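You operate a simulated robot arm through the tools that you are given. There is no shell and no other tool. Be economical: measure what you need, move in short steps, check, and stop when the job is done.

You run a simulated robot arm. Do the job below in one go: nothing can be reset, and whatever is moved stays where it is left.

JOB
Fit the orange dowel in its socket, then tap the proud yellow peg home.
Fine: lay the mallet back. Set down upright: square mallet.

The check looks at the end state, three seconds after you hand in, the way a careful person would. Anything else that was tipped, shoved, dropped, spilled or broken makes it a failure.

ROBOT AND FRAMES
A 6-joint arm with a two-finger parallel gripper, fixed in place. Base frame: the origin is at the foot of the arm, x ahead of it, y to its left, z up; the work surface is at about z = 0.8. Lengths are in m, angles in degrees, forces in N, time in s.
With the tool pointing down near the work surface it reaches from about 0.36 to 0.82 m from the base axis. Its first joint turns from -166.0 to 166.0 degrees. Payload 3.91 kg.
The TCP is the grasp point between the finger pads, 0.03 m short of the fingertips. In the tool frame z runs along the fingers and y along their closing line. The gripper opens to 0.11 m. The fingers are 0.02 m wide and 0.01 m thick; the gripper's body (0.048 by 0.112 m) begins 0.055 m behind the TCP.
Orientation is that of the tool frame in the base frame, as a unit quaternion [x, y, z, w]. With the fingers straight down and closing along the base's y, the tool's x points along the base's -x, its y along +y and its z along -z.

CONTROLS
- The arm moves only by the tool nudge_tool. Its argument "increments" is a list of rows, each an object (a shift or turn left out is 0, a gripper value left out holds the last) with "jaw": the opening, from 0 (shut) to 1 (fully open); "xyz": the shift along the base's x, y, z in m, a list of three; "angular": the turn, a rotation vector about the base's x, y, z in degrees, a list of three. In form: [{"jaw": jaw, "xyz": [tx, ty, tz], "angular": [wx, wy, wz]}, ...]. A call has 1 to 20 rows; each row shifts and turns the commanded pose from where the row before left it. Each row takes 0.2 s and may step no farther than 0.05 m and 8.6 degrees from the row before; otherwise, or with a gripper value out of range, the whole call is refused. Where a pose cannot be reached the arm comes as near as it can. A force on the tool above 90 N (or 10 N above the force at the start of the call, whichever is more), or a blocked arm, ends the call early, and 0.2 s more pass. The fingers move at their own pace (about 0.045 m/s each) and stop on an object; they squeeze with about 34 N. The grip force told is the motor's: it shows also when the fingers shut on nothing. Time passes only in rows, and 0.2 s behind the last, so rows that do not move let the fingers close. It gives the time, the measured TCP pose, the force on the tool (base axes), the opening and the grip force at its end, in the units of the frame above (readings bear some noise), with the torque about the TCP (base axes, N m) and any sound that the robot's microphone picked up.
- Cameras (640 x 400 px; columns grow to the right, rows downward): "scene" is fixed at [0.2188, -0.5014, 1.532]; the picture's right is [0.93, -0.37, 0.00], its down [-0.15, -0.36, -0.92] and it looks along [0.34, 0.85, -0.39] (base axes); focal length 346 px, centre (320, 200). "wrist" rides on the gripper at [0.077, 0.007, -0.114] in the tool frame; the picture's right is [-0.09, 1.00, 0.00], its down [-0.80, -0.07, -0.59] and it looks along [-0.59, -0.05, 0.80] (tool axes); focal length 270 px, centre (320, 200).
- snapshot(camera): a new picture of that camera. It takes no simulated time.
- raise_lower(by): slides the trunk up (or, below 0, down) by that many m; the arm rides with it, the base frame stays. It gives what a move gives, with no picture.
- locate(camera, pixels): for up to 12 pixels [column, row] of the newest picture of that camera ("zoom" is the newest enlarged one), the place [x, y, z] in the base frame of the surface seen there, good to about 0.002 m. It takes no simulated time.
- zoom(camera, box): a new picture of the part [left, top, right, bottom] of that camera's present view, enlarged. It takes no simulated time.
- hand_in(): hands the job in; it is judged then, once.

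Go step by step. Measure first, check grasps and placings, and put right what went wrong. The budget is 80 turns and 54 pictures, counting those below and the enlarged ones. Unless the task says otherwise, let go and move clear before handing in, and close with one line.

The tools are called after "Emit:" by a JSON object that holds its "name" and its "arguments". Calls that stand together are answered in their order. nudge_tool: Moves the arm, as the interface text tells. Its arguments: {"type":"object","properties":{"increments":{"type":"array"}},"required":["increments"]} The other tools are called the same way: raise_lower (by) slides the trunk up or down; snapshot (camera) takes a picture; locate (camera, pixels) gives the place of the surface under pixels of a picture; zoom (camera, box) takes an enlarged picture of a part of a camera's view; hand_in () hands the job in.

At the start:

```text
t: 0.0
position: [0.2507, 0.4436, 1.3033]
tcp_rot: [-0.001, 1.0, 0.0, 0.0]
ft_force: [-0.8, 0.3, -0.2]
ft_torque: [0.01, -0.01, -0.02]
grip_width: 0.11
grip_force: 0.1
trunk travel left (down, up): [-0.55, 0.06]
```

scene: 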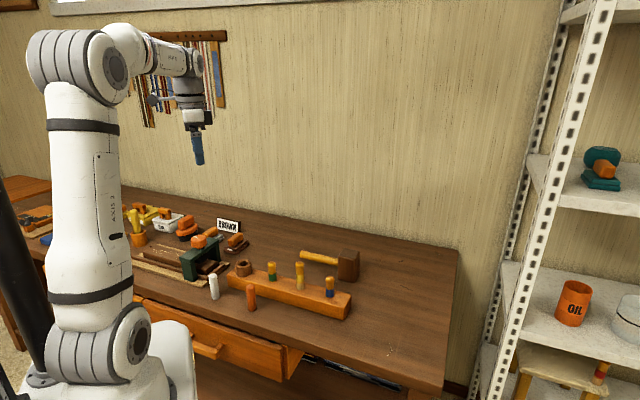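
wrist: 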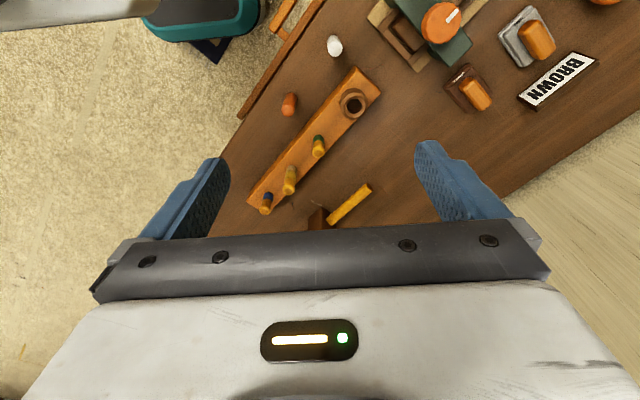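

The scene shows an orange dowel near (251,297), a block with pegs and a collared hole near (243,268), and a mallet near (345,262). I'll zoom in to measure.

Emit:
{"name": "zoom", "arguments": {"camera": "scene", "box": [190, 220, 370, 332]}}

Emit:
{"name": "zoom", "arguments": {"camera": "wrist", "box": [220, 20, 420, 240]}}

```text
3.56 times, centred on (280, 276) of scene
```

zoom: 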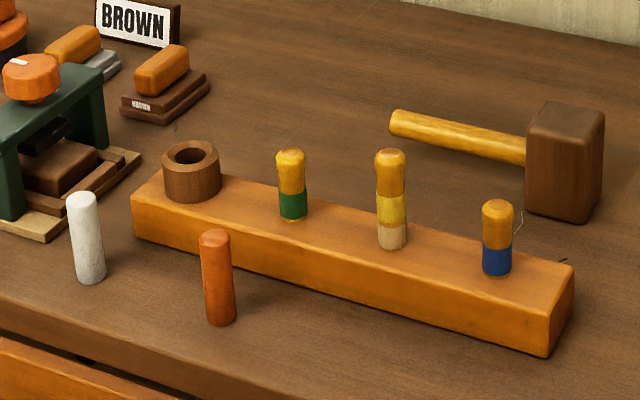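

```text
1.82 times, centred on (320, 130) of wrist
```

zoom: 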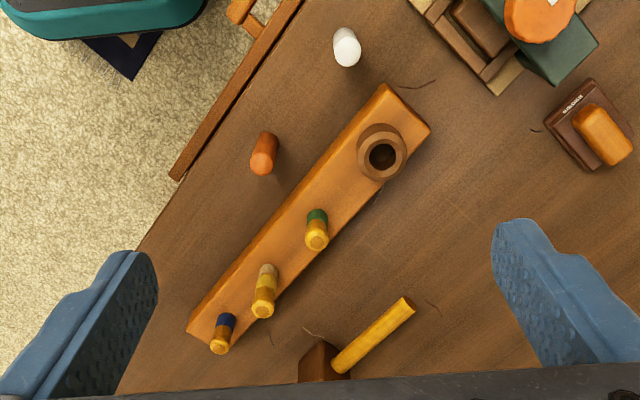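

The yellow-banded peg (zoom 390,200) shows bare wood below its band, so that's the proud one. Now I'll measure the points.

Emit:
{"name": "locate", "arguments": {"camera": "zoom", "pixels": [[261, 168], [382, 155], [382, 128], [357, 155], [407, 150], [317, 243], [263, 311], [219, 347], [188, 332], [385, 85], [430, 128], [408, 303]]}}

Emit:
{"name": "zoom", "arguments": {"camera": "scene", "box": [230, 240, 370, 328]}}

```text
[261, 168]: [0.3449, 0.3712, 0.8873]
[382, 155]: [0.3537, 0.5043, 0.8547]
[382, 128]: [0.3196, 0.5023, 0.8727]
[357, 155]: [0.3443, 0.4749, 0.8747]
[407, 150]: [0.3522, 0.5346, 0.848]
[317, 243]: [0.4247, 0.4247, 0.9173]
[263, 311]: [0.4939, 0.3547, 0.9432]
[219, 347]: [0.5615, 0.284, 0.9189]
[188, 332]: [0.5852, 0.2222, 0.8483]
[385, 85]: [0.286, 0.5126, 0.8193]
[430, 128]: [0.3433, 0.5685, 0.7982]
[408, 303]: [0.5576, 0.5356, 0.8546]
```

```text
4.55 times, centred on (300, 284) of scene
```

zoom: 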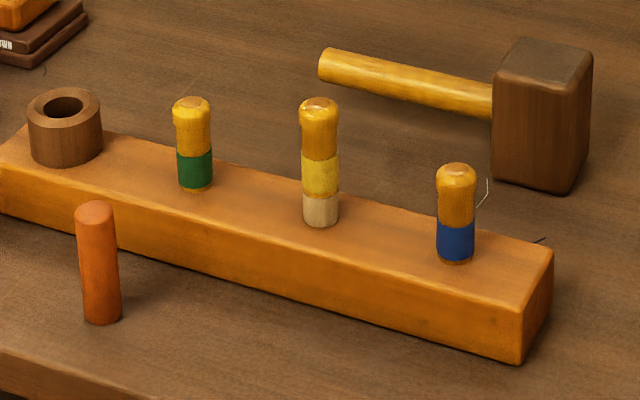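

Next I'll measure the mallet, the collar rim and the dowel from the scene zoom.

Emit:
{"name": "locate", "arguments": {"camera": "zoom", "pixels": [[96, 210], [102, 318], [320, 102], [320, 222], [457, 170], [192, 102], [29, 112], [99, 103], [64, 123], [66, 90], [64, 110], [456, 258]]}}

Emit:
{"name": "locate", "arguments": {"camera": "zoom", "pixels": [[520, 40], [590, 56], [495, 75], [570, 87], [545, 62], [330, 52], [480, 88], [325, 75], [492, 182], [565, 192], [410, 75], [120, 318]]}}

```text
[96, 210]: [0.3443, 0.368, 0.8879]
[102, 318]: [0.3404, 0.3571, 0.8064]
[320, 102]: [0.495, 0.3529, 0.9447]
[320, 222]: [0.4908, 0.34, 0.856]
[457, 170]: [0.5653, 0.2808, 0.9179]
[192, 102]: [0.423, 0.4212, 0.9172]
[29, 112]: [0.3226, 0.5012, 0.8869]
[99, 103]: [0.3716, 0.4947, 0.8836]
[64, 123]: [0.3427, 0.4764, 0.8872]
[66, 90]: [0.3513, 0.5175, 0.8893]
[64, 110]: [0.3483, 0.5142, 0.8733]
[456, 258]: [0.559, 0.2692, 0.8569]
```

```text
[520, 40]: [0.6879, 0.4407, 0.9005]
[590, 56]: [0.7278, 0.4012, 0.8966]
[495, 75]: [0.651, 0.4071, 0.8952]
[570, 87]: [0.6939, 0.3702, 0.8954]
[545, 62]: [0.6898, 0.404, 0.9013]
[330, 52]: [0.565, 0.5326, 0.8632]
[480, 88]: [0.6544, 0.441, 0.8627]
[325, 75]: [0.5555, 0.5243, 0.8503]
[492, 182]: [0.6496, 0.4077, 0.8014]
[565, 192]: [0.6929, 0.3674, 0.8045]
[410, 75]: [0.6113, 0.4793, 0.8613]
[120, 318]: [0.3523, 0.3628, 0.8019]
```

The dowel is centred at (0.345, 0.370) with its top at 0.888. The collar is centred near (0.347, 0.498) with its rim at 0.888, and the proud peg's top is 0.944 against 0.918 for its neighbours. I'll move above the dowel with the jaw half open.

Emit:
{"name": "nudge_tool", "arguments": {"increments": [{"jaw": 0.6, "xyz": [0.012, -0.0095, -0.036]}, {"xyz": [0.012, -0.0095, -0.036]}, {"xyz": [0.012, -0.0095, -0.036]}, {"xyz": [0.012, -0.0095, -0.036]}, {"xyz": [0.012, -0.0095, -0.036]}, {"xyz": [0.012, -0.0095, -0.036]}, {"xyz": [0.012, -0.0095, -0.036]}, {"xyz": [0.01, -0.007, -0.036]}, {}]}}

Emit:
{"name": "snapshot", "arguments": {"camera": "wrist"}}

```text
t: 2.0
position: [0.3459, 0.3699, 1.0155]
tcp_rot: [0.0, 1.0, 0.0, -0.001]
ft_force: [0.5, 0.8, 0.1]
ft_torque: [-0.01, 0.01, -0.01]
grip_width: 0.0659
grip_force: 0.0
trunk travel left (down, up): [-0.55, 0.06]
```

```text
48 pictures are left
```

wrist: 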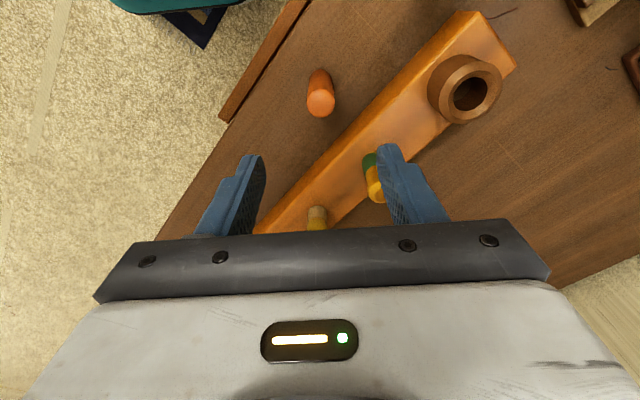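

Emit:
{"name": "locate", "arguments": {"camera": "wrist", "pixels": [[321, 103], [308, 103], [334, 103], [321, 92], [321, 114], [470, 78], [470, 109], [453, 94], [487, 94], [501, 80], [435, 95], [470, 92]]}}

Emit:
{"name": "zoom", "arguments": {"camera": "wrist", "box": [280, 30, 520, 180]}}

```text
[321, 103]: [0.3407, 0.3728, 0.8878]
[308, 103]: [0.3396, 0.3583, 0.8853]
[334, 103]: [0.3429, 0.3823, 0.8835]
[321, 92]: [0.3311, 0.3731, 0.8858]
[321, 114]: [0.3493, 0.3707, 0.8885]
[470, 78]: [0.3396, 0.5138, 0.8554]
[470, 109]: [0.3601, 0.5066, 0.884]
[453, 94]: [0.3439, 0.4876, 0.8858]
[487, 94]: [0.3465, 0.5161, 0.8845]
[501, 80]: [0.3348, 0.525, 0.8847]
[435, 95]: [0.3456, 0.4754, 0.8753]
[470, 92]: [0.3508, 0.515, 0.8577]
```

```text
2.67 times, centred on (400, 105) of wrist
```

zoom: 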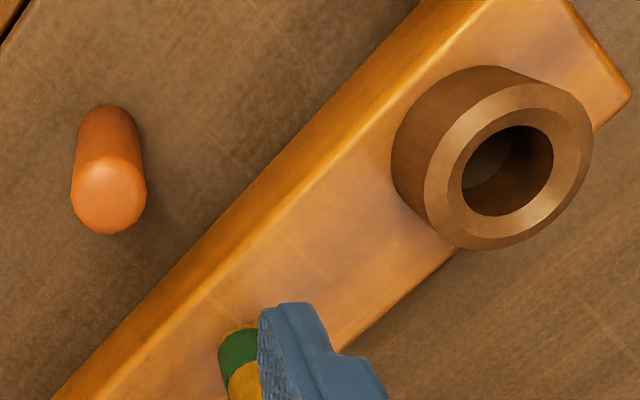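

The hole is about 0.031 wide and the dowel about 0.026, and the offset from dowel to hole is about (+0.0036, +0.130). I'll descend and grip the top of the dowel.

Emit:
{"name": "nudge_tool", "arguments": {"increments": [{"xyz": [-0.003, 0.0015, -0.035]}, {"xyz": [0, 0, -0.04]}, {"xyz": [0, 0, -0.04]}, {"xyz": [0, 0, -0.0185]}, {}, {"jaw": 0}, {}, {}, {}, {}, {}]}}

```text
t: 4.4
position: [0.3413, 0.3704, 0.882]
tcp_rot: [-0.001, 1.0, 0.0, 0.0]
ft_force: [0.3, 0.5, 0.3]
ft_torque: [0.03, 0.0, 0.0]
grip_width: 0.0237
grip_force: 33.9
trunk travel left (down, up): [-0.55, 0.06]
```

Gripped at 0.0237. I'll lift 0.11 and carry the dowel over the hole.

Emit:
{"name": "nudge_tool", "arguments": {"increments": [{"xyz": [0, 0, 0.04]}, {"xyz": [0, 0, 0.04]}, {"xyz": [0, 0, 0.03]}, {"xyz": [0.001, 0.04, 0]}, {"xyz": [0.001, 0.04, 0]}, {"xyz": [0.0016, 0.04, 0]}, {"xyz": [0, 0.0105, 0]}, {}]}}

Emit:
{"name": "zoom", "arguments": {"camera": "wrist", "box": [240, 40, 440, 240]}}

Emit:
{"name": "zoom", "arguments": {"camera": "scene", "box": [190, 210, 300, 310]}}

```text
t: 6.2
position: [0.3451, 0.5005, 0.9923]
tcp_rot: [0.0, 1.0, -0.001, 0.0]
ft_force: [0.1, -1.6, -1.3]
ft_torque: [0.02, 0.05, 0.01]
grip_width: 0.0238
grip_force: 33.4
trunk travel left (down, up): [-0.55, 0.06]
```

```text
2.00 times, centred on (340, 140) of wrist
```

zoom: 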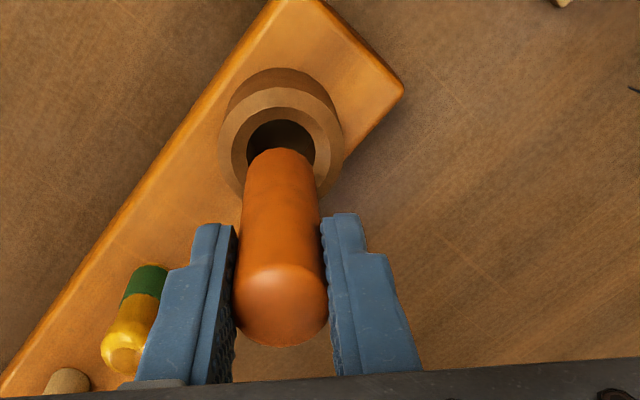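

```text
4.00 times, centred on (245, 260) of scene
```

zoom: 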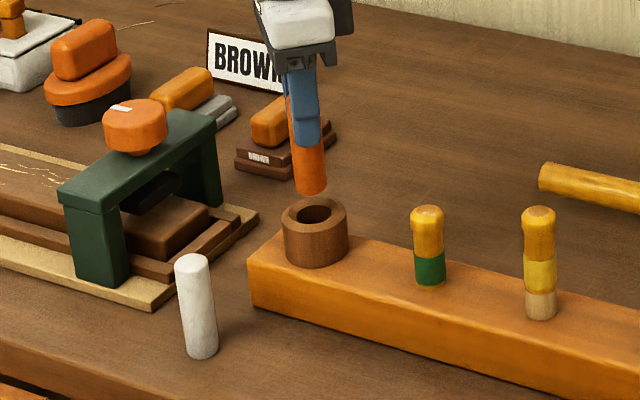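

Back-projection puts the hole at (0.343, 0.502) and the dowel axis at (0.3434, 0.5014), so they are aligned. I'll lower in small steps.

Emit:
{"name": "nudge_tool", "arguments": {"increments": [{"xyz": [-0.0005, 0, -0.015]}, {"xyz": [0, 0, -0.01]}, {"xyz": [0, 0, -0.006]}, {"xyz": [0, 0, -0.006]}, {"xyz": [0, 0, -0.006]}, {"xyz": [0, 0, -0.006]}, {"xyz": [0, 0, -0.006]}, {"xyz": [0, 0, -0.006]}, {"xyz": [0, 0, -0.006]}, {}]}}

Emit:
{"name": "zoom", "arguments": {"camera": "scene", "box": [190, 210, 300, 310]}}

```text
t: 8.4
position: [0.346, 0.5005, 0.9276]
tcp_rot: [0.0, 1.0, 0.002, 0.002]
ft_force: [1.9, -2.4, 33.5]
ft_torque: [-0.14, -0.21, -0.05]
grip_width: 0.0237
grip_force: 34.1
trunk travel left (down, up): [-0.55, 0.06]
```

```text
4.00 times, centred on (245, 260) of scene
```

zoom: 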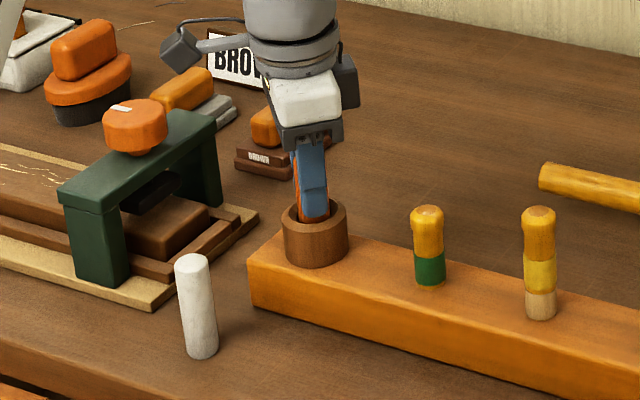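

The dowel's base is now at about 0.846, near the block top, with 33 N upward, so it seems bottomed. I'll open gently and back off to look.

Emit:
{"name": "nudge_tool", "arguments": {"increments": [{"xyz": [0, 0, 0.002]}, {"jaw": 0.4}, {}, {}, {}, {"xyz": [0, 0, 0.04]}, {"xyz": [0, 0, 0.04]}, {}]}}

Emit:
{"name": "zoom", "arguments": {"camera": "scene", "box": [210, 230, 290, 290]}}

Emit:
{"name": "zoom", "arguments": {"camera": "wrist", "box": [240, 40, 440, 240]}}

```text
t: 10.2
position: [0.3462, 0.5026, 1.0063]
tcp_rot: [0.001, 1.0, -0.001, 0.0]
ft_force: [0.1, -0.2, 0.5]
ft_torque: [0.0, 0.02, -0.02]
grip_width: 0.0439
grip_force: 0.0
trunk travel left (down, up): [-0.55, 0.06]
```

```text
6.67 times, centred on (250, 260) of scene
```

zoom: 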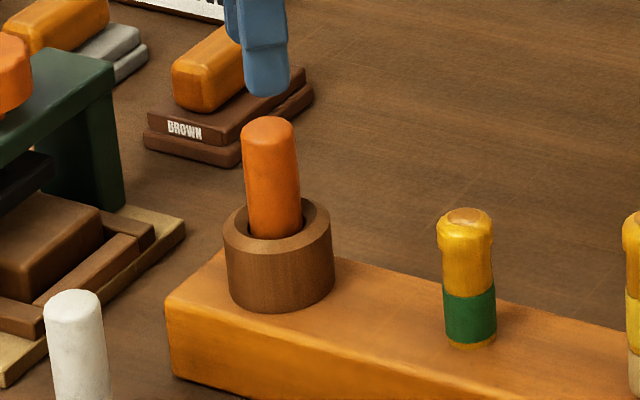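

```text
2.00 times, centred on (340, 140) of wrist
```

zoom: 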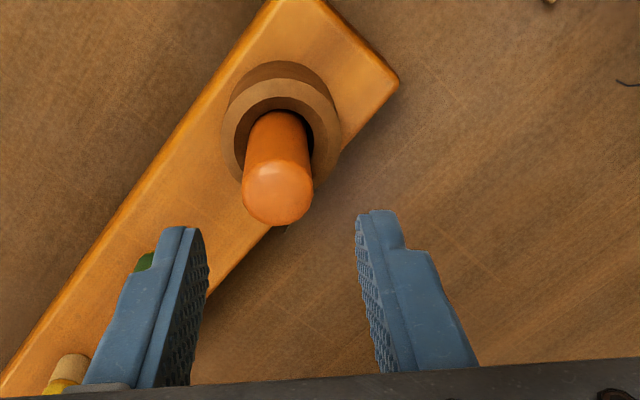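

Emit:
{"name": "locate", "arguments": {"camera": "zoom", "pixels": [[278, 195], [278, 180], [278, 210], [255, 190], [300, 190], [316, 140], [232, 150], [320, 120]]}}

Emit:
{"name": "zoom", "arguments": {"camera": "scene", "box": [225, 235, 265, 280]}}

```text
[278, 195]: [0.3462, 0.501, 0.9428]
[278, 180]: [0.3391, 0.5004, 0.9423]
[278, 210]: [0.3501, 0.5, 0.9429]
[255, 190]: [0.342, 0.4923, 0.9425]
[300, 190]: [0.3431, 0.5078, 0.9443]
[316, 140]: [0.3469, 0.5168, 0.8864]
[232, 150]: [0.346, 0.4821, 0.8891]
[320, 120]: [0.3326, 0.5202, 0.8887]
```

```text
8.89 times, centred on (245, 258) of scene
```

zoom: 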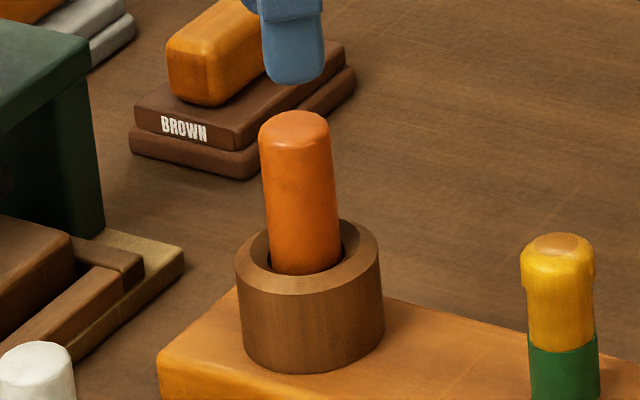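

The dowel's top is at 0.943, so its base is at about 0.855. That matches the socket floor I measured earlier (0.8547), and it stands upright, so it is seated. I'll go above the mallet head, turning -47° so the jaws close across the handle direction.

Emit:
{"name": "nudge_tool", "arguments": {"increments": [{"jaw": 0.9, "xyz": [0, 0, 0.03]}, {"xyz": [0.0344, -0.0098, 0.002], "angular": [0, 0, -4.7]}, {"xyz": [0.0344, -0.0098, 0], "angular": [0, 0, -4.7]}, {"xyz": [0.0344, -0.0098, 0], "angular": [0, 0, -4.7]}, {"xyz": [0.0344, -0.0098, 0], "angular": [0, 0, -4.7]}, {"xyz": [0.0344, -0.0098, 0], "angular": [0, 0, -4.7]}, {"xyz": [0.0344, -0.0098, 0], "angular": [0, 0, -4.7]}, {"xyz": [0.0344, -0.0098, 0], "angular": [0, 0, -4.7]}, {"xyz": [0.0344, -0.0098, 0], "angular": [0, 0, -4.7]}, {"xyz": [0.0344, -0.0098, 0], "angular": [0, 0, -4.7]}, {"xyz": [0.0344, -0.0098, 0], "angular": [0, 0, -4.7]}, {}]}}

Emit:
{"name": "snapshot", "arguments": {"camera": "wrist"}}

Emit:
{"name": "snapshot", "arguments": {"camera": "scene"}}

```text
t: 12.8
position: [0.6894, 0.4046, 1.0393]
tcp_rot: [0.4, 0.917, 0.0, 0.0]
ft_force: [-0.3, 0.3, -0.3]
ft_torque: [0.0, 0.01, 0.0]
grip_width: 0.0989
grip_force: 0.0
trunk travel left (down, up): [-0.55, 0.06]
```

```text
40 pictures are left
```

wrist: 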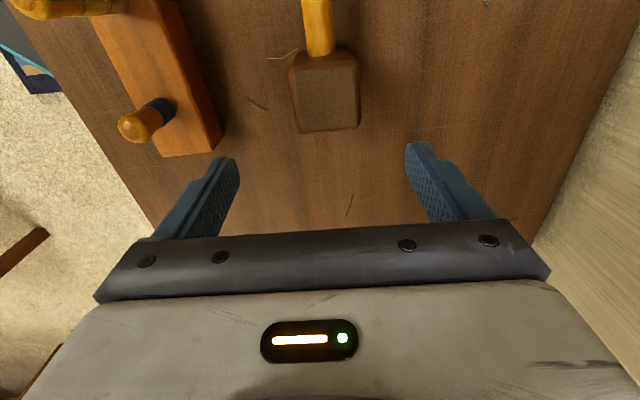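

```text
39 pictures are left
```

scene: 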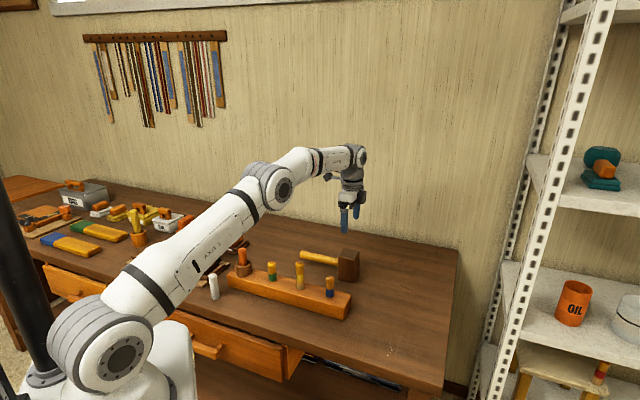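

Emit:
{"name": "locate", "arguments": {"camera": "wrist", "pixels": [[293, 72], [357, 68], [300, 130], [358, 126], [328, 100], [318, 10], [312, 40], [326, 40], [290, 90], [358, 95], [329, 128], [325, 76]]}}

Emit:
{"name": "zoom", "arguments": {"camera": "wrist", "box": [250, 0, 410, 150]}}

```text
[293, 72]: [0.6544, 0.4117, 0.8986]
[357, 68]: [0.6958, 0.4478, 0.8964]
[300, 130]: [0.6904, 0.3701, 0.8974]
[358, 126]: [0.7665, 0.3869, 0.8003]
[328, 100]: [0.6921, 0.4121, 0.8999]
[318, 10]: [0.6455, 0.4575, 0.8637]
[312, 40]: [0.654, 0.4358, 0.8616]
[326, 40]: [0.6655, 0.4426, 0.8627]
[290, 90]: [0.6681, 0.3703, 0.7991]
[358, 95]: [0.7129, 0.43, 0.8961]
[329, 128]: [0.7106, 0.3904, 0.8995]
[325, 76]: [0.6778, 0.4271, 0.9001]
```

```text
2.67 times, centred on (330, 75) of wrist
```

zoom: 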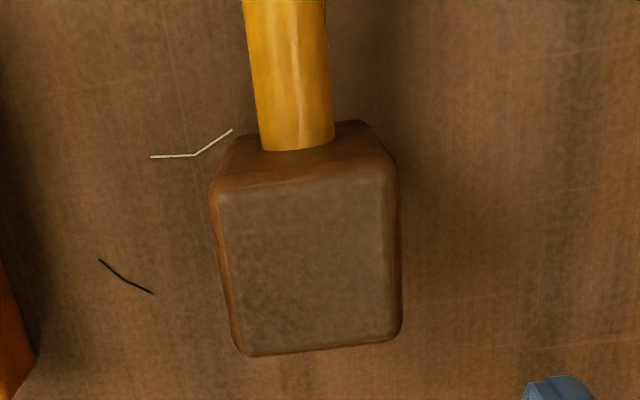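

The mallet head is centred at about (0.692, 0.407), with its top at 0.900 and faces at about 43–45°. I'll descend so the palm sits just above the head's top, then grip.

Emit:
{"name": "nudge_tool", "arguments": {"increments": [{"xyz": [0.0018, 0.0025, -0.04]}, {"xyz": [0, 0, -0.04]}, {"xyz": [0, 0, -0.04]}, {"xyz": [0, 0, -0.04]}, {"xyz": [0, 0, -0.02]}, {"xyz": [0, 0, -0.007]}, {}]}}

Emit:
{"name": "zoom", "arguments": {"camera": "scene", "box": [290, 190, 410, 300]}}

```text
t: 14.4
position: [0.6918, 0.406, 0.8509]
tcp_rot: [0.399, 0.917, 0.0, 0.0]
ft_force: [0.2, 0.2, 0.9]
ft_torque: [0.0, 0.0, -0.02]
grip_width: 0.0993
grip_force: 0.1
trunk travel left (down, up): [-0.55, 0.06]
```

```text
3.64 times, centred on (350, 245) of scene
```

zoom: 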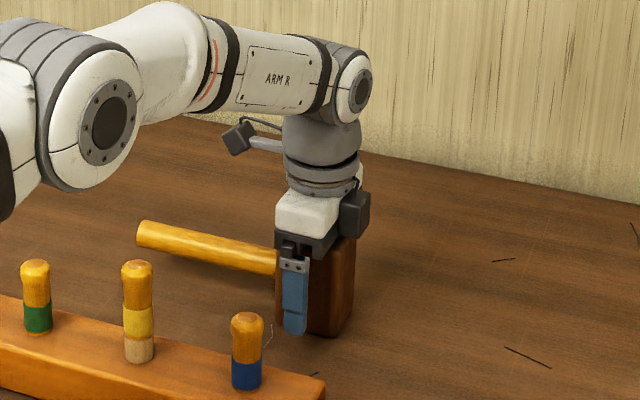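

Emit:
{"name": "nudge_tool", "arguments": {"increments": [{"jaw": 0.3}, {}, {}, {}, {"jaw": 0}, {}, {}, {}]}}

Emit:
{"name": "zoom", "arguments": {"camera": "scene", "box": [310, 220, 380, 290]}}

```text
t: 16.2
position: [0.6919, 0.4054, 0.8518]
tcp_rot: [0.399, 0.917, 0.0, -0.001]
ft_force: [1.5, 0.5, 0.3]
ft_torque: [0.07, -0.06, -0.08]
grip_width: 0.0642
grip_force: 33.8
trunk travel left (down, up): [-0.55, 0.06]
```

```text
5.71 times, centred on (345, 255) of scene
```

zoom: 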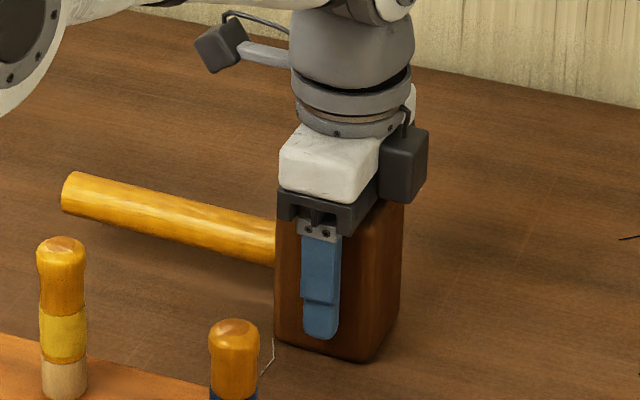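

The head is firmly held at a width of 0.064. I'll lift 0.2, then carry it over the yellow peg while yawing -32° so the handle clears the green peg and the dowel.

Emit:
{"name": "nudge_tool", "arguments": {"increments": [{"xyz": [0, 0, 0.02]}, {"xyz": [0, 0, 0.04]}, {"xyz": [0, 0, 0.045]}, {"xyz": [0, 0, 0.045]}, {"xyz": [0, 0, 0.05]}, {"xyz": [-0.033, -0.0086, 0], "angular": [0, 0, -5.4]}, {"xyz": [-0.033, -0.0086, 0], "angular": [0, 0, -5.4]}, {"xyz": [-0.033, -0.0086, 0], "angular": [0, 0, -5.3]}, {"xyz": [-0.033, -0.0086, 0], "angular": [0, 0, -5.3]}, {"xyz": [-0.033, -0.0086, 0], "angular": [0, 0, -5.3]}, {"xyz": [-0.033, -0.0086, 0], "angular": [0, 0, -5.3]}, {}]}}

Emit:
{"name": "zoom", "arguments": {"camera": "scene", "box": [210, 180, 370, 320]}}

Emit:
{"name": "snapshot", "arguments": {"camera": "wrist"}}

```text
t: 18.8
position: [0.4922, 0.3556, 1.0509]
tcp_rot: [0.637, 0.771, -0.001, -0.001]
ft_force: [0.2, 0.0, -3.6]
ft_torque: [-0.08, 0.0, 0.0]
grip_width: 0.0637
grip_force: 34.0
trunk travel left (down, up): [-0.55, 0.06]
```

```text
2.86 times, centred on (290, 250) of scene
```

zoom: 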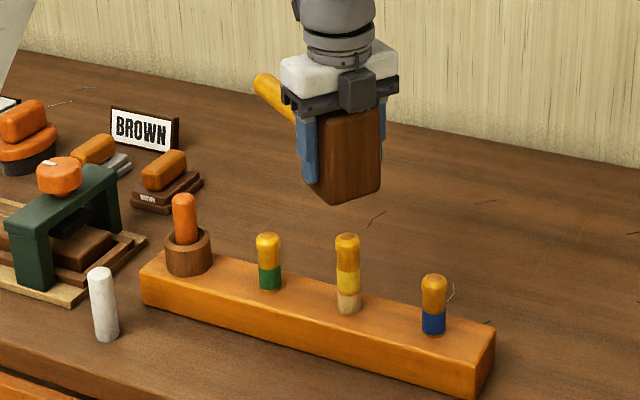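

```text
34 pictures are left
```

wrist: 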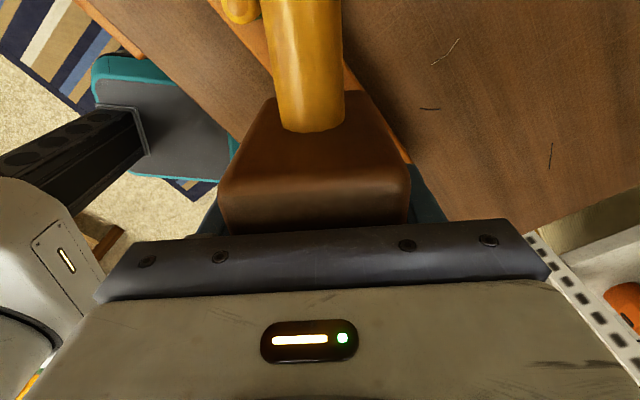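

The mallet is level above the yellow peg with its face at about 0.999. I'll lower it to just above the peg top (0.944) and press gently to feel the resistance.

Emit:
{"name": "nudge_tool", "arguments": {"increments": [{"xyz": [0.0015, -0.0015, -0.03]}, {"xyz": [0, 0, -0.018]}, {"xyz": [0, 0, -0.004]}, {"xyz": [0, 0, -0.004]}, {"xyz": [0, 0, -0.004]}, {}]}}

Emit:
{"name": "zoom", "arguments": {"camera": "scene", "box": [250, 210, 350, 310]}}

```text
t: 20.2
position: [0.4949, 0.3546, 0.992]
tcp_rot: [0.637, 0.771, 0.0, 0.001]
ft_force: [1.5, 2.1, 5.8]
ft_torque: [0.05, 0.04, -0.02]
grip_width: 0.064
grip_force: 33.8
trunk travel left (down, up): [-0.55, 0.06]
```

```text
4.00 times, centred on (300, 260) of scene
```

zoom: 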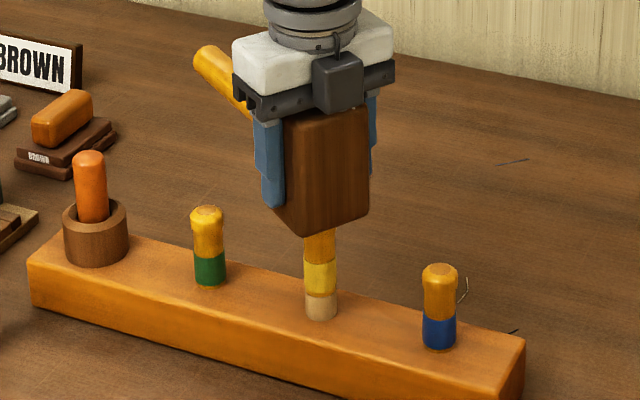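

Contact is at about 9 N with the peg still proud. I'll press further in small steps.

Emit:
{"name": "nudge_tool", "arguments": {"increments": [{"xyz": [0, 0, -0.004]}, {"xyz": [0, 0, -0.004]}, {"xyz": [0, 0, -0.004]}, {}]}}

Emit:
{"name": "zoom", "arguments": {"camera": "scene", "box": [250, 210, 350, 310]}}

```text
t: 21.2
position: [0.4959, 0.3532, 0.9792]
tcp_rot: [0.636, 0.771, 0.0, 0.0]
ft_force: [0.5, 2.1, 3.0]
ft_torque: [0.17, -0.09, 0.0]
grip_width: 0.0641
grip_force: 34.5
trunk travel left (down, up): [-0.55, 0.06]
```

```text
4.00 times, centred on (300, 260) of scene
```

zoom: 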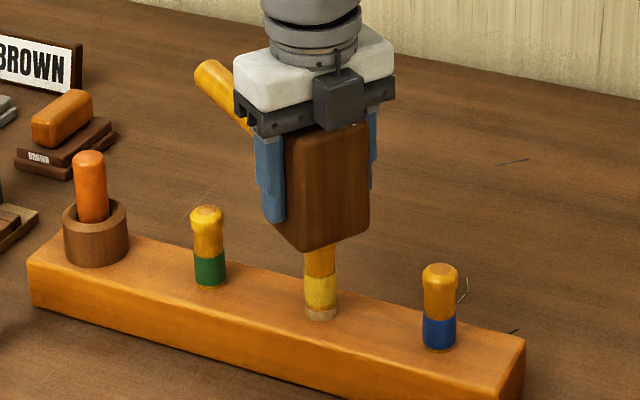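

The peg is moving down easily; about 9–10 mm of bare wood remains. I'll continue with small steps.

Emit:
{"name": "nudge_tool", "arguments": {"increments": [{"xyz": [0, 0, -0.003]}, {"xyz": [0, 0, -0.003]}, {"xyz": [0, 0, -0.002]}, {}]}}

Emit:
{"name": "zoom", "arguments": {"camera": "scene", "box": [260, 240, 340, 300]}}

```text
t: 22.2
position: [0.4954, 0.3527, 0.9712]
tcp_rot: [0.635, 0.773, -0.001, 0.0]
ft_force: [0.0, 3.1, 3.2]
ft_torque: [0.15, -0.09, -0.05]
grip_width: 0.064
grip_force: 34.2
trunk travel left (down, up): [-0.55, 0.06]
```

```text
6.67 times, centred on (300, 270) of scene
```

zoom: 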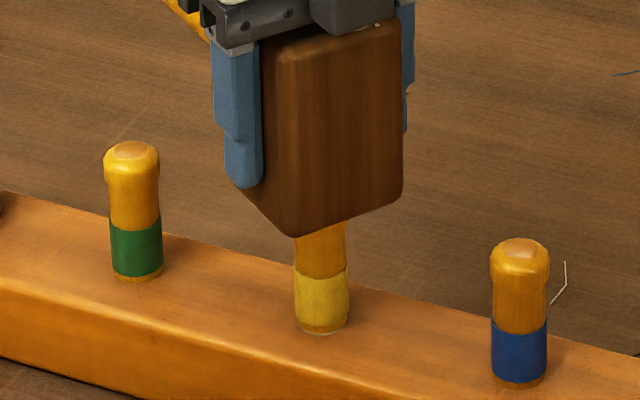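

Almost home: only a thin light ring is left at (320,331). I'll push about 2 mm more while watching force, then lift off and measure the tops.

Emit:
{"name": "nudge_tool", "arguments": {"increments": [{"xyz": [0, 0, -0.001]}, {"xyz": [0, 0, -0.001]}, {}]}}

Emit:
{"name": "zoom", "arguments": {"camera": "scene", "box": [260, 240, 340, 300]}}

```text
t: 23.0
position: [0.4944, 0.3513, 0.97]
tcp_rot: [0.636, 0.771, 0.0, -0.001]
ft_force: [-1.5, 0.7, 4.2]
ft_torque: [0.05, 0.04, -0.02]
grip_width: 0.0641
grip_force: 34.2
trunk travel left (down, up): [-0.55, 0.06]
```

```text
6.67 times, centred on (300, 270) of scene
```

zoom: 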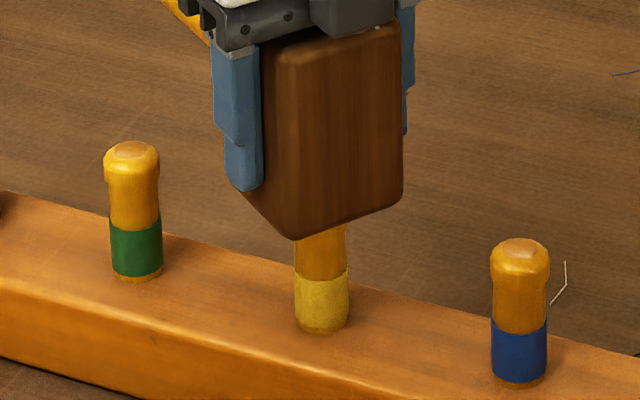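

The yellow peg's band now sits like its neighbours' bands. I'll lift the mallet and start back, unwinding the yaw.

Emit:
{"name": "nudge_tool", "arguments": {"increments": [{"xyz": [0, 0, 0.03]}, {"xyz": [0, 0, 0.05]}, {"xyz": [0.033, 0.0088, 0], "angular": [0, 0, 5.4]}, {"xyz": [0.033, 0.0088, 0], "angular": [0, 0, 5.4]}, {"xyz": [0.033, 0.0088, 0], "angular": [0, 0, 5.3]}, {"xyz": [0.033, 0.0088, 0], "angular": [0, 0, 5.3]}, {"xyz": [0.033, 0.0088, 0], "angular": [0, 0, 5.3]}, {"xyz": [0.033, 0.0088, 0], "angular": [0, 0, 5.3]}, {}]}}

Emit:
{"name": "zoom", "arguments": {"camera": "scene", "box": [230, 200, 390, 310]}}

```text
t: 25.0
position: [0.6936, 0.4058, 1.0501]
tcp_rot: [0.399, 0.917, -0.001, 0.0]
ft_force: [-0.6, 0.9, -3.2]
ft_torque: [-0.08, -0.07, -0.02]
grip_width: 0.0639
grip_force: 33.7
trunk travel left (down, up): [-0.55, 0.06]
```

```text
3.64 times, centred on (310, 255) of scene
```

zoom: 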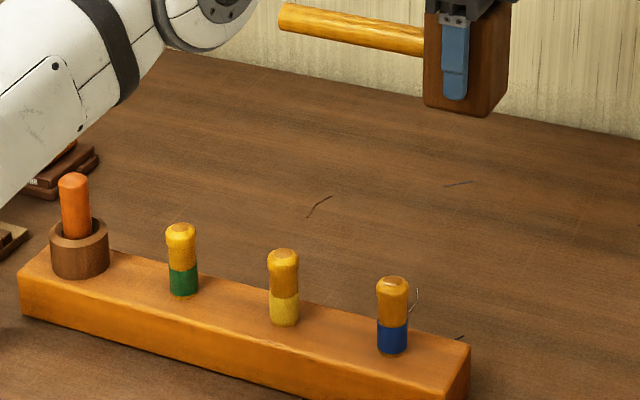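

Emit:
{"name": "locate", "arguments": {"camera": "zoom", "pixels": [[180, 229], [283, 255], [392, 283], [283, 323], [183, 294], [74, 178]]}}

Emit:
{"name": "zoom", "arguments": {"camera": "scene", "box": [255, 250, 345, 310]}}

```text
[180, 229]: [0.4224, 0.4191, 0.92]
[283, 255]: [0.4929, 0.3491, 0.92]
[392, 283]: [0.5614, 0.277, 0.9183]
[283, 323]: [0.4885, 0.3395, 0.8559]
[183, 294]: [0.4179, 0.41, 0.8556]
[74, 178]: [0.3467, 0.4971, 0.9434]
```

```text
6.67 times, centred on (300, 280) of scene
```

zoom: 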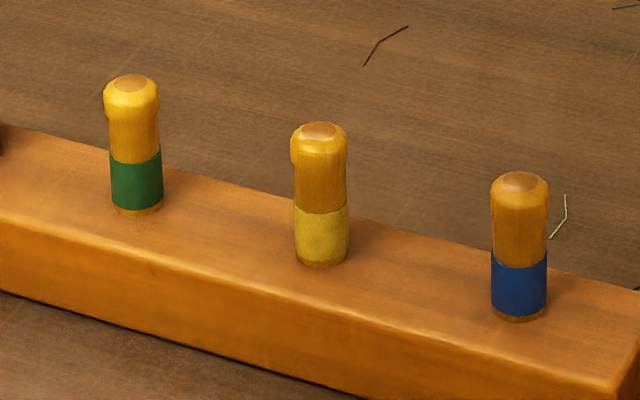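

The pegs are level (0.920, 0.920 and 0.918). Now I'll lower the mallet to its original spot, slowly near the end.

Emit:
{"name": "nudge_tool", "arguments": {"increments": [{"xyz": [-0.0015, 0, -0.05]}, {"xyz": [0, 0, -0.05]}, {"xyz": [0, 0, -0.05]}, {"xyz": [0, 0, -0.03]}, {"xyz": [0, 0, -0.008]}, {"xyz": [0, 0, -0.003]}, {"xyz": [0, 0, -0.003]}, {}]}}

Emit:
{"name": "zoom", "arguments": {"camera": "scene", "box": [290, 220, 380, 290]}}

```text
t: 26.8
position: [0.6916, 0.4058, 0.855]
tcp_rot: [0.399, 0.917, 0.0, 0.001]
ft_force: [-0.4, 0.7, -3.8]
ft_torque: [-0.07, -0.04, -0.01]
grip_width: 0.064
grip_force: 34.0
trunk travel left (down, up): [-0.55, 0.06]
```

```text
5.71 times, centred on (335, 255) of scene
```

zoom: 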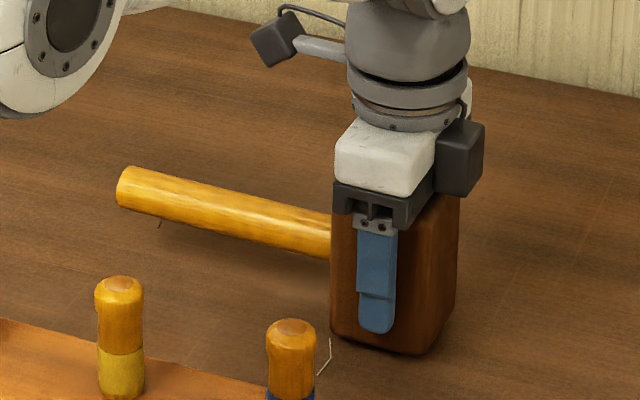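

Still hanging (-3.8 N), a few millimetres to go. I'll lower by millimetres until contact.

Emit:
{"name": "nudge_tool", "arguments": {"increments": [{"xyz": [0, 0, -0.001]}, {"xyz": [0, 0, -0.001]}, {"xyz": [0, 0, -0.001]}, {}]}}

```text
t: 27.8
position: [0.6919, 0.4065, 0.8521]
tcp_rot: [0.399, 0.917, 0.001, 0.0]
ft_force: [0.4, -0.5, -3.9]
ft_torque: [-0.06, -0.1, 0.01]
grip_width: 0.064
grip_force: 34.4
trunk travel left (down, up): [-0.55, 0.06]
```

Emit:
{"name": "nudge_tool", "arguments": {"increments": [{"xyz": [0, 0, -0.001]}, {"xyz": [0, 0, -0.001]}, {}]}}

```text
t: 28.6
position: [0.6919, 0.4063, 0.8508]
tcp_rot: [0.399, 0.917, 0.0, 0.0]
ft_force: [0.8, 2.3, 0.0]
ft_torque: [-0.02, 0.11, -0.05]
grip_width: 0.0639
grip_force: 34.0
trunk travel left (down, up): [-0.55, 0.06]
```

The weight is now on the table (0 N). I'll open slowly and then rise.

Emit:
{"name": "nudge_tool", "arguments": {"increments": [{"jaw": 0.7}, {"jaw": 0.9}, {}, {}, {}, {"xyz": [0, 0, 0.02]}, {"xyz": [0, 0, 0.04]}, {"xyz": [0, 0, 0.05]}, {"xyz": [0, 0, 0.05]}, {"xyz": [0, 0, 0.04]}, {}]}}

Emit:
{"name": "snapshot", "arguments": {"camera": "scene"}}

Emit:
{"name": "zoom", "arguments": {"camera": "scene", "box": [210, 220, 380, 326]}}

```text
t: 31.0
position: [0.6916, 0.4043, 1.0514]
tcp_rot: [0.399, 0.917, -0.001, 0.0]
ft_force: [0.4, -0.1, 0.8]
ft_torque: [-0.02, -0.02, -0.01]
grip_width: 0.0988
grip_force: 0.0
trunk travel left (down, up): [-0.55, 0.06]
```

```text
26 pictures are left
```

scene: 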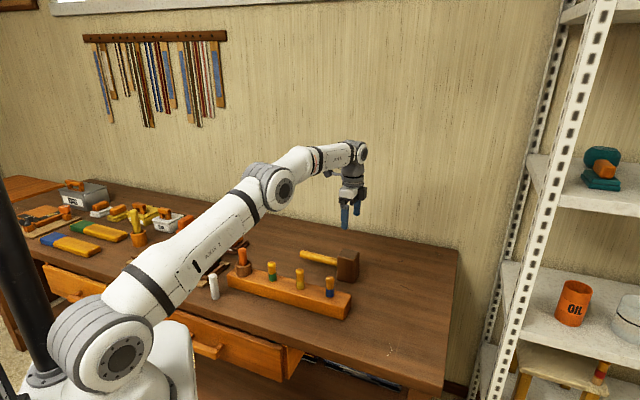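

```text
3.76 times, centred on (295, 273) of scene
```

zoom: 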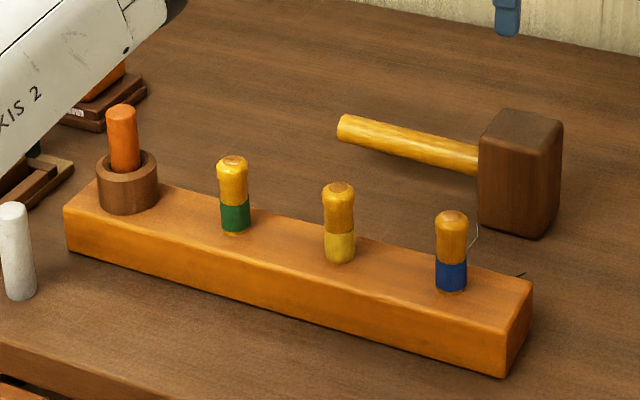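

The mallet is standing at its spot and the pegs are level. As a last check on the dowel, I'll press lightly on its top with closed fingers to confirm it is bottomed.

Emit:
{"name": "nudge_tool", "arguments": {"increments": [{"jaw": 0, "xyz": [-0.0346, 0.0095, 0], "angular": [0, 0, 4.7]}, {"xyz": [-0.0346, 0.0095, 0], "angular": [0, 0, 4.7]}, {"xyz": [-0.0346, 0.0095, 0], "angular": [0, 0, 4.7]}, {"xyz": [-0.0346, 0.0095, 0], "angular": [0, 0, 4.7]}, {"xyz": [-0.0346, 0.0095, 0], "angular": [0, 0, 4.7]}, {"xyz": [-0.0346, 0.0095, 0], "angular": [0, 0, 4.7]}, {"xyz": [-0.0346, 0.0095, 0], "angular": [0, 0, 4.7]}, {"xyz": [-0.0346, 0.0095, 0], "angular": [0, 0, 4.7]}, {"xyz": [-0.0346, 0.0095, 0], "angular": [0, 0, 4.7]}, {"xyz": [-0.0346, 0.0095, 0], "angular": [0, 0, 4.7]}, {"xyz": [0, 0, -0.04]}, {"xyz": [0, 0, -0.02]}, {}]}}

Emit:
{"name": "zoom", "arguments": {"camera": "wrist", "box": [220, 60, 420, 240]}}

```text
t: 33.8
position: [0.3468, 0.5009, 0.9914]
tcp_rot: [0.001, 1.0, -0.001, 0.0]
ft_force: [-0.7, 0.0, 0.4]
ft_torque: [0.01, 0.01, 0.0]
grip_width: 0.0001
grip_force: 33.8
trunk travel left (down, up): [-0.55, 0.06]
```

```text
2.22 times, centred on (320, 150) of wrist
```

zoom: 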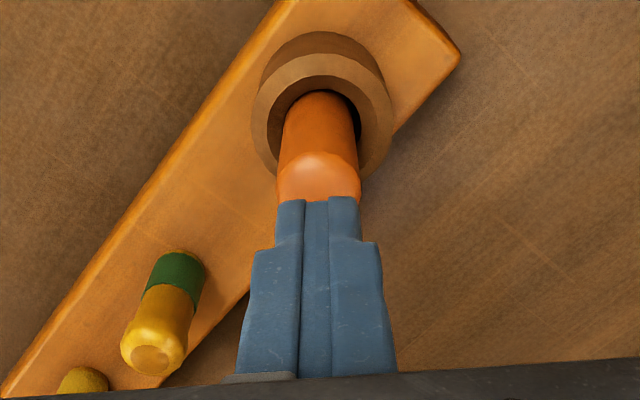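

The closed fingers are centred over the dowel. I'll press down in 2 mm steps.

Emit:
{"name": "nudge_tool", "arguments": {"increments": [{"xyz": [0, 0, -0.012]}, {"xyz": [0, 0, -0.003]}, {"xyz": [0, 0, -0.002]}, {"xyz": [0, 0, -0.002]}, {"xyz": [0, 0, -0.002]}, {}]}}

```text
t: 35.2
position: [0.3448, 0.5007, 0.9726]
tcp_rot: [0.0, 1.0, 0.003, 0.002]
ft_force: [0.4, 1.0, 32.3]
ft_torque: [0.0, -0.03, 0.04]
grip_width: 0.0
grip_force: 33.5
trunk travel left (down, up): [-0.55, 0.06]
```

It stops firm with 32 N at a top height of 0.9426, so the dowel is bottomed. I'll back off and take a final look.

Emit:
{"name": "nudge_tool", "arguments": {"increments": [{"xyz": [0, 0, 0.02]}, {"xyz": [0, 0, 0.05]}, {"xyz": [0, 0, 0.05]}, {"xyz": [0, 0, 0.05]}, {}]}}

Emit:
{"name": "zoom", "arguments": {"camera": "scene", "box": [190, 210, 370, 322]}}

```text
t: 36.4
position: [0.3449, 0.5006, 1.1382]
tcp_rot: [0.0, 1.0, 0.0, 0.0]
ft_force: [0.0, -0.8, -0.8]
ft_torque: [-0.02, 0.02, -0.02]
grip_width: 0.0
grip_force: 34.4
trunk travel left (down, up): [-0.55, 0.06]
```

```text
3.56 times, centred on (280, 266) of scene
```

zoom: 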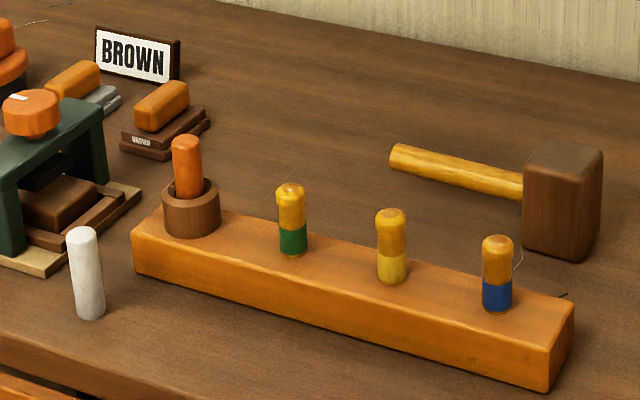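

The dowel is seated, the pegs are level, the mallet stands upright in its place and nothing else has moved, so I'm handing in.

Emit:
{"name": "hand_in", "arguments": {}}

```text
The job is handed in.
```

The orange dowel is seated in its socket, the yellow peg is level with its neighbours, and the mallet is standing upright back where it was.
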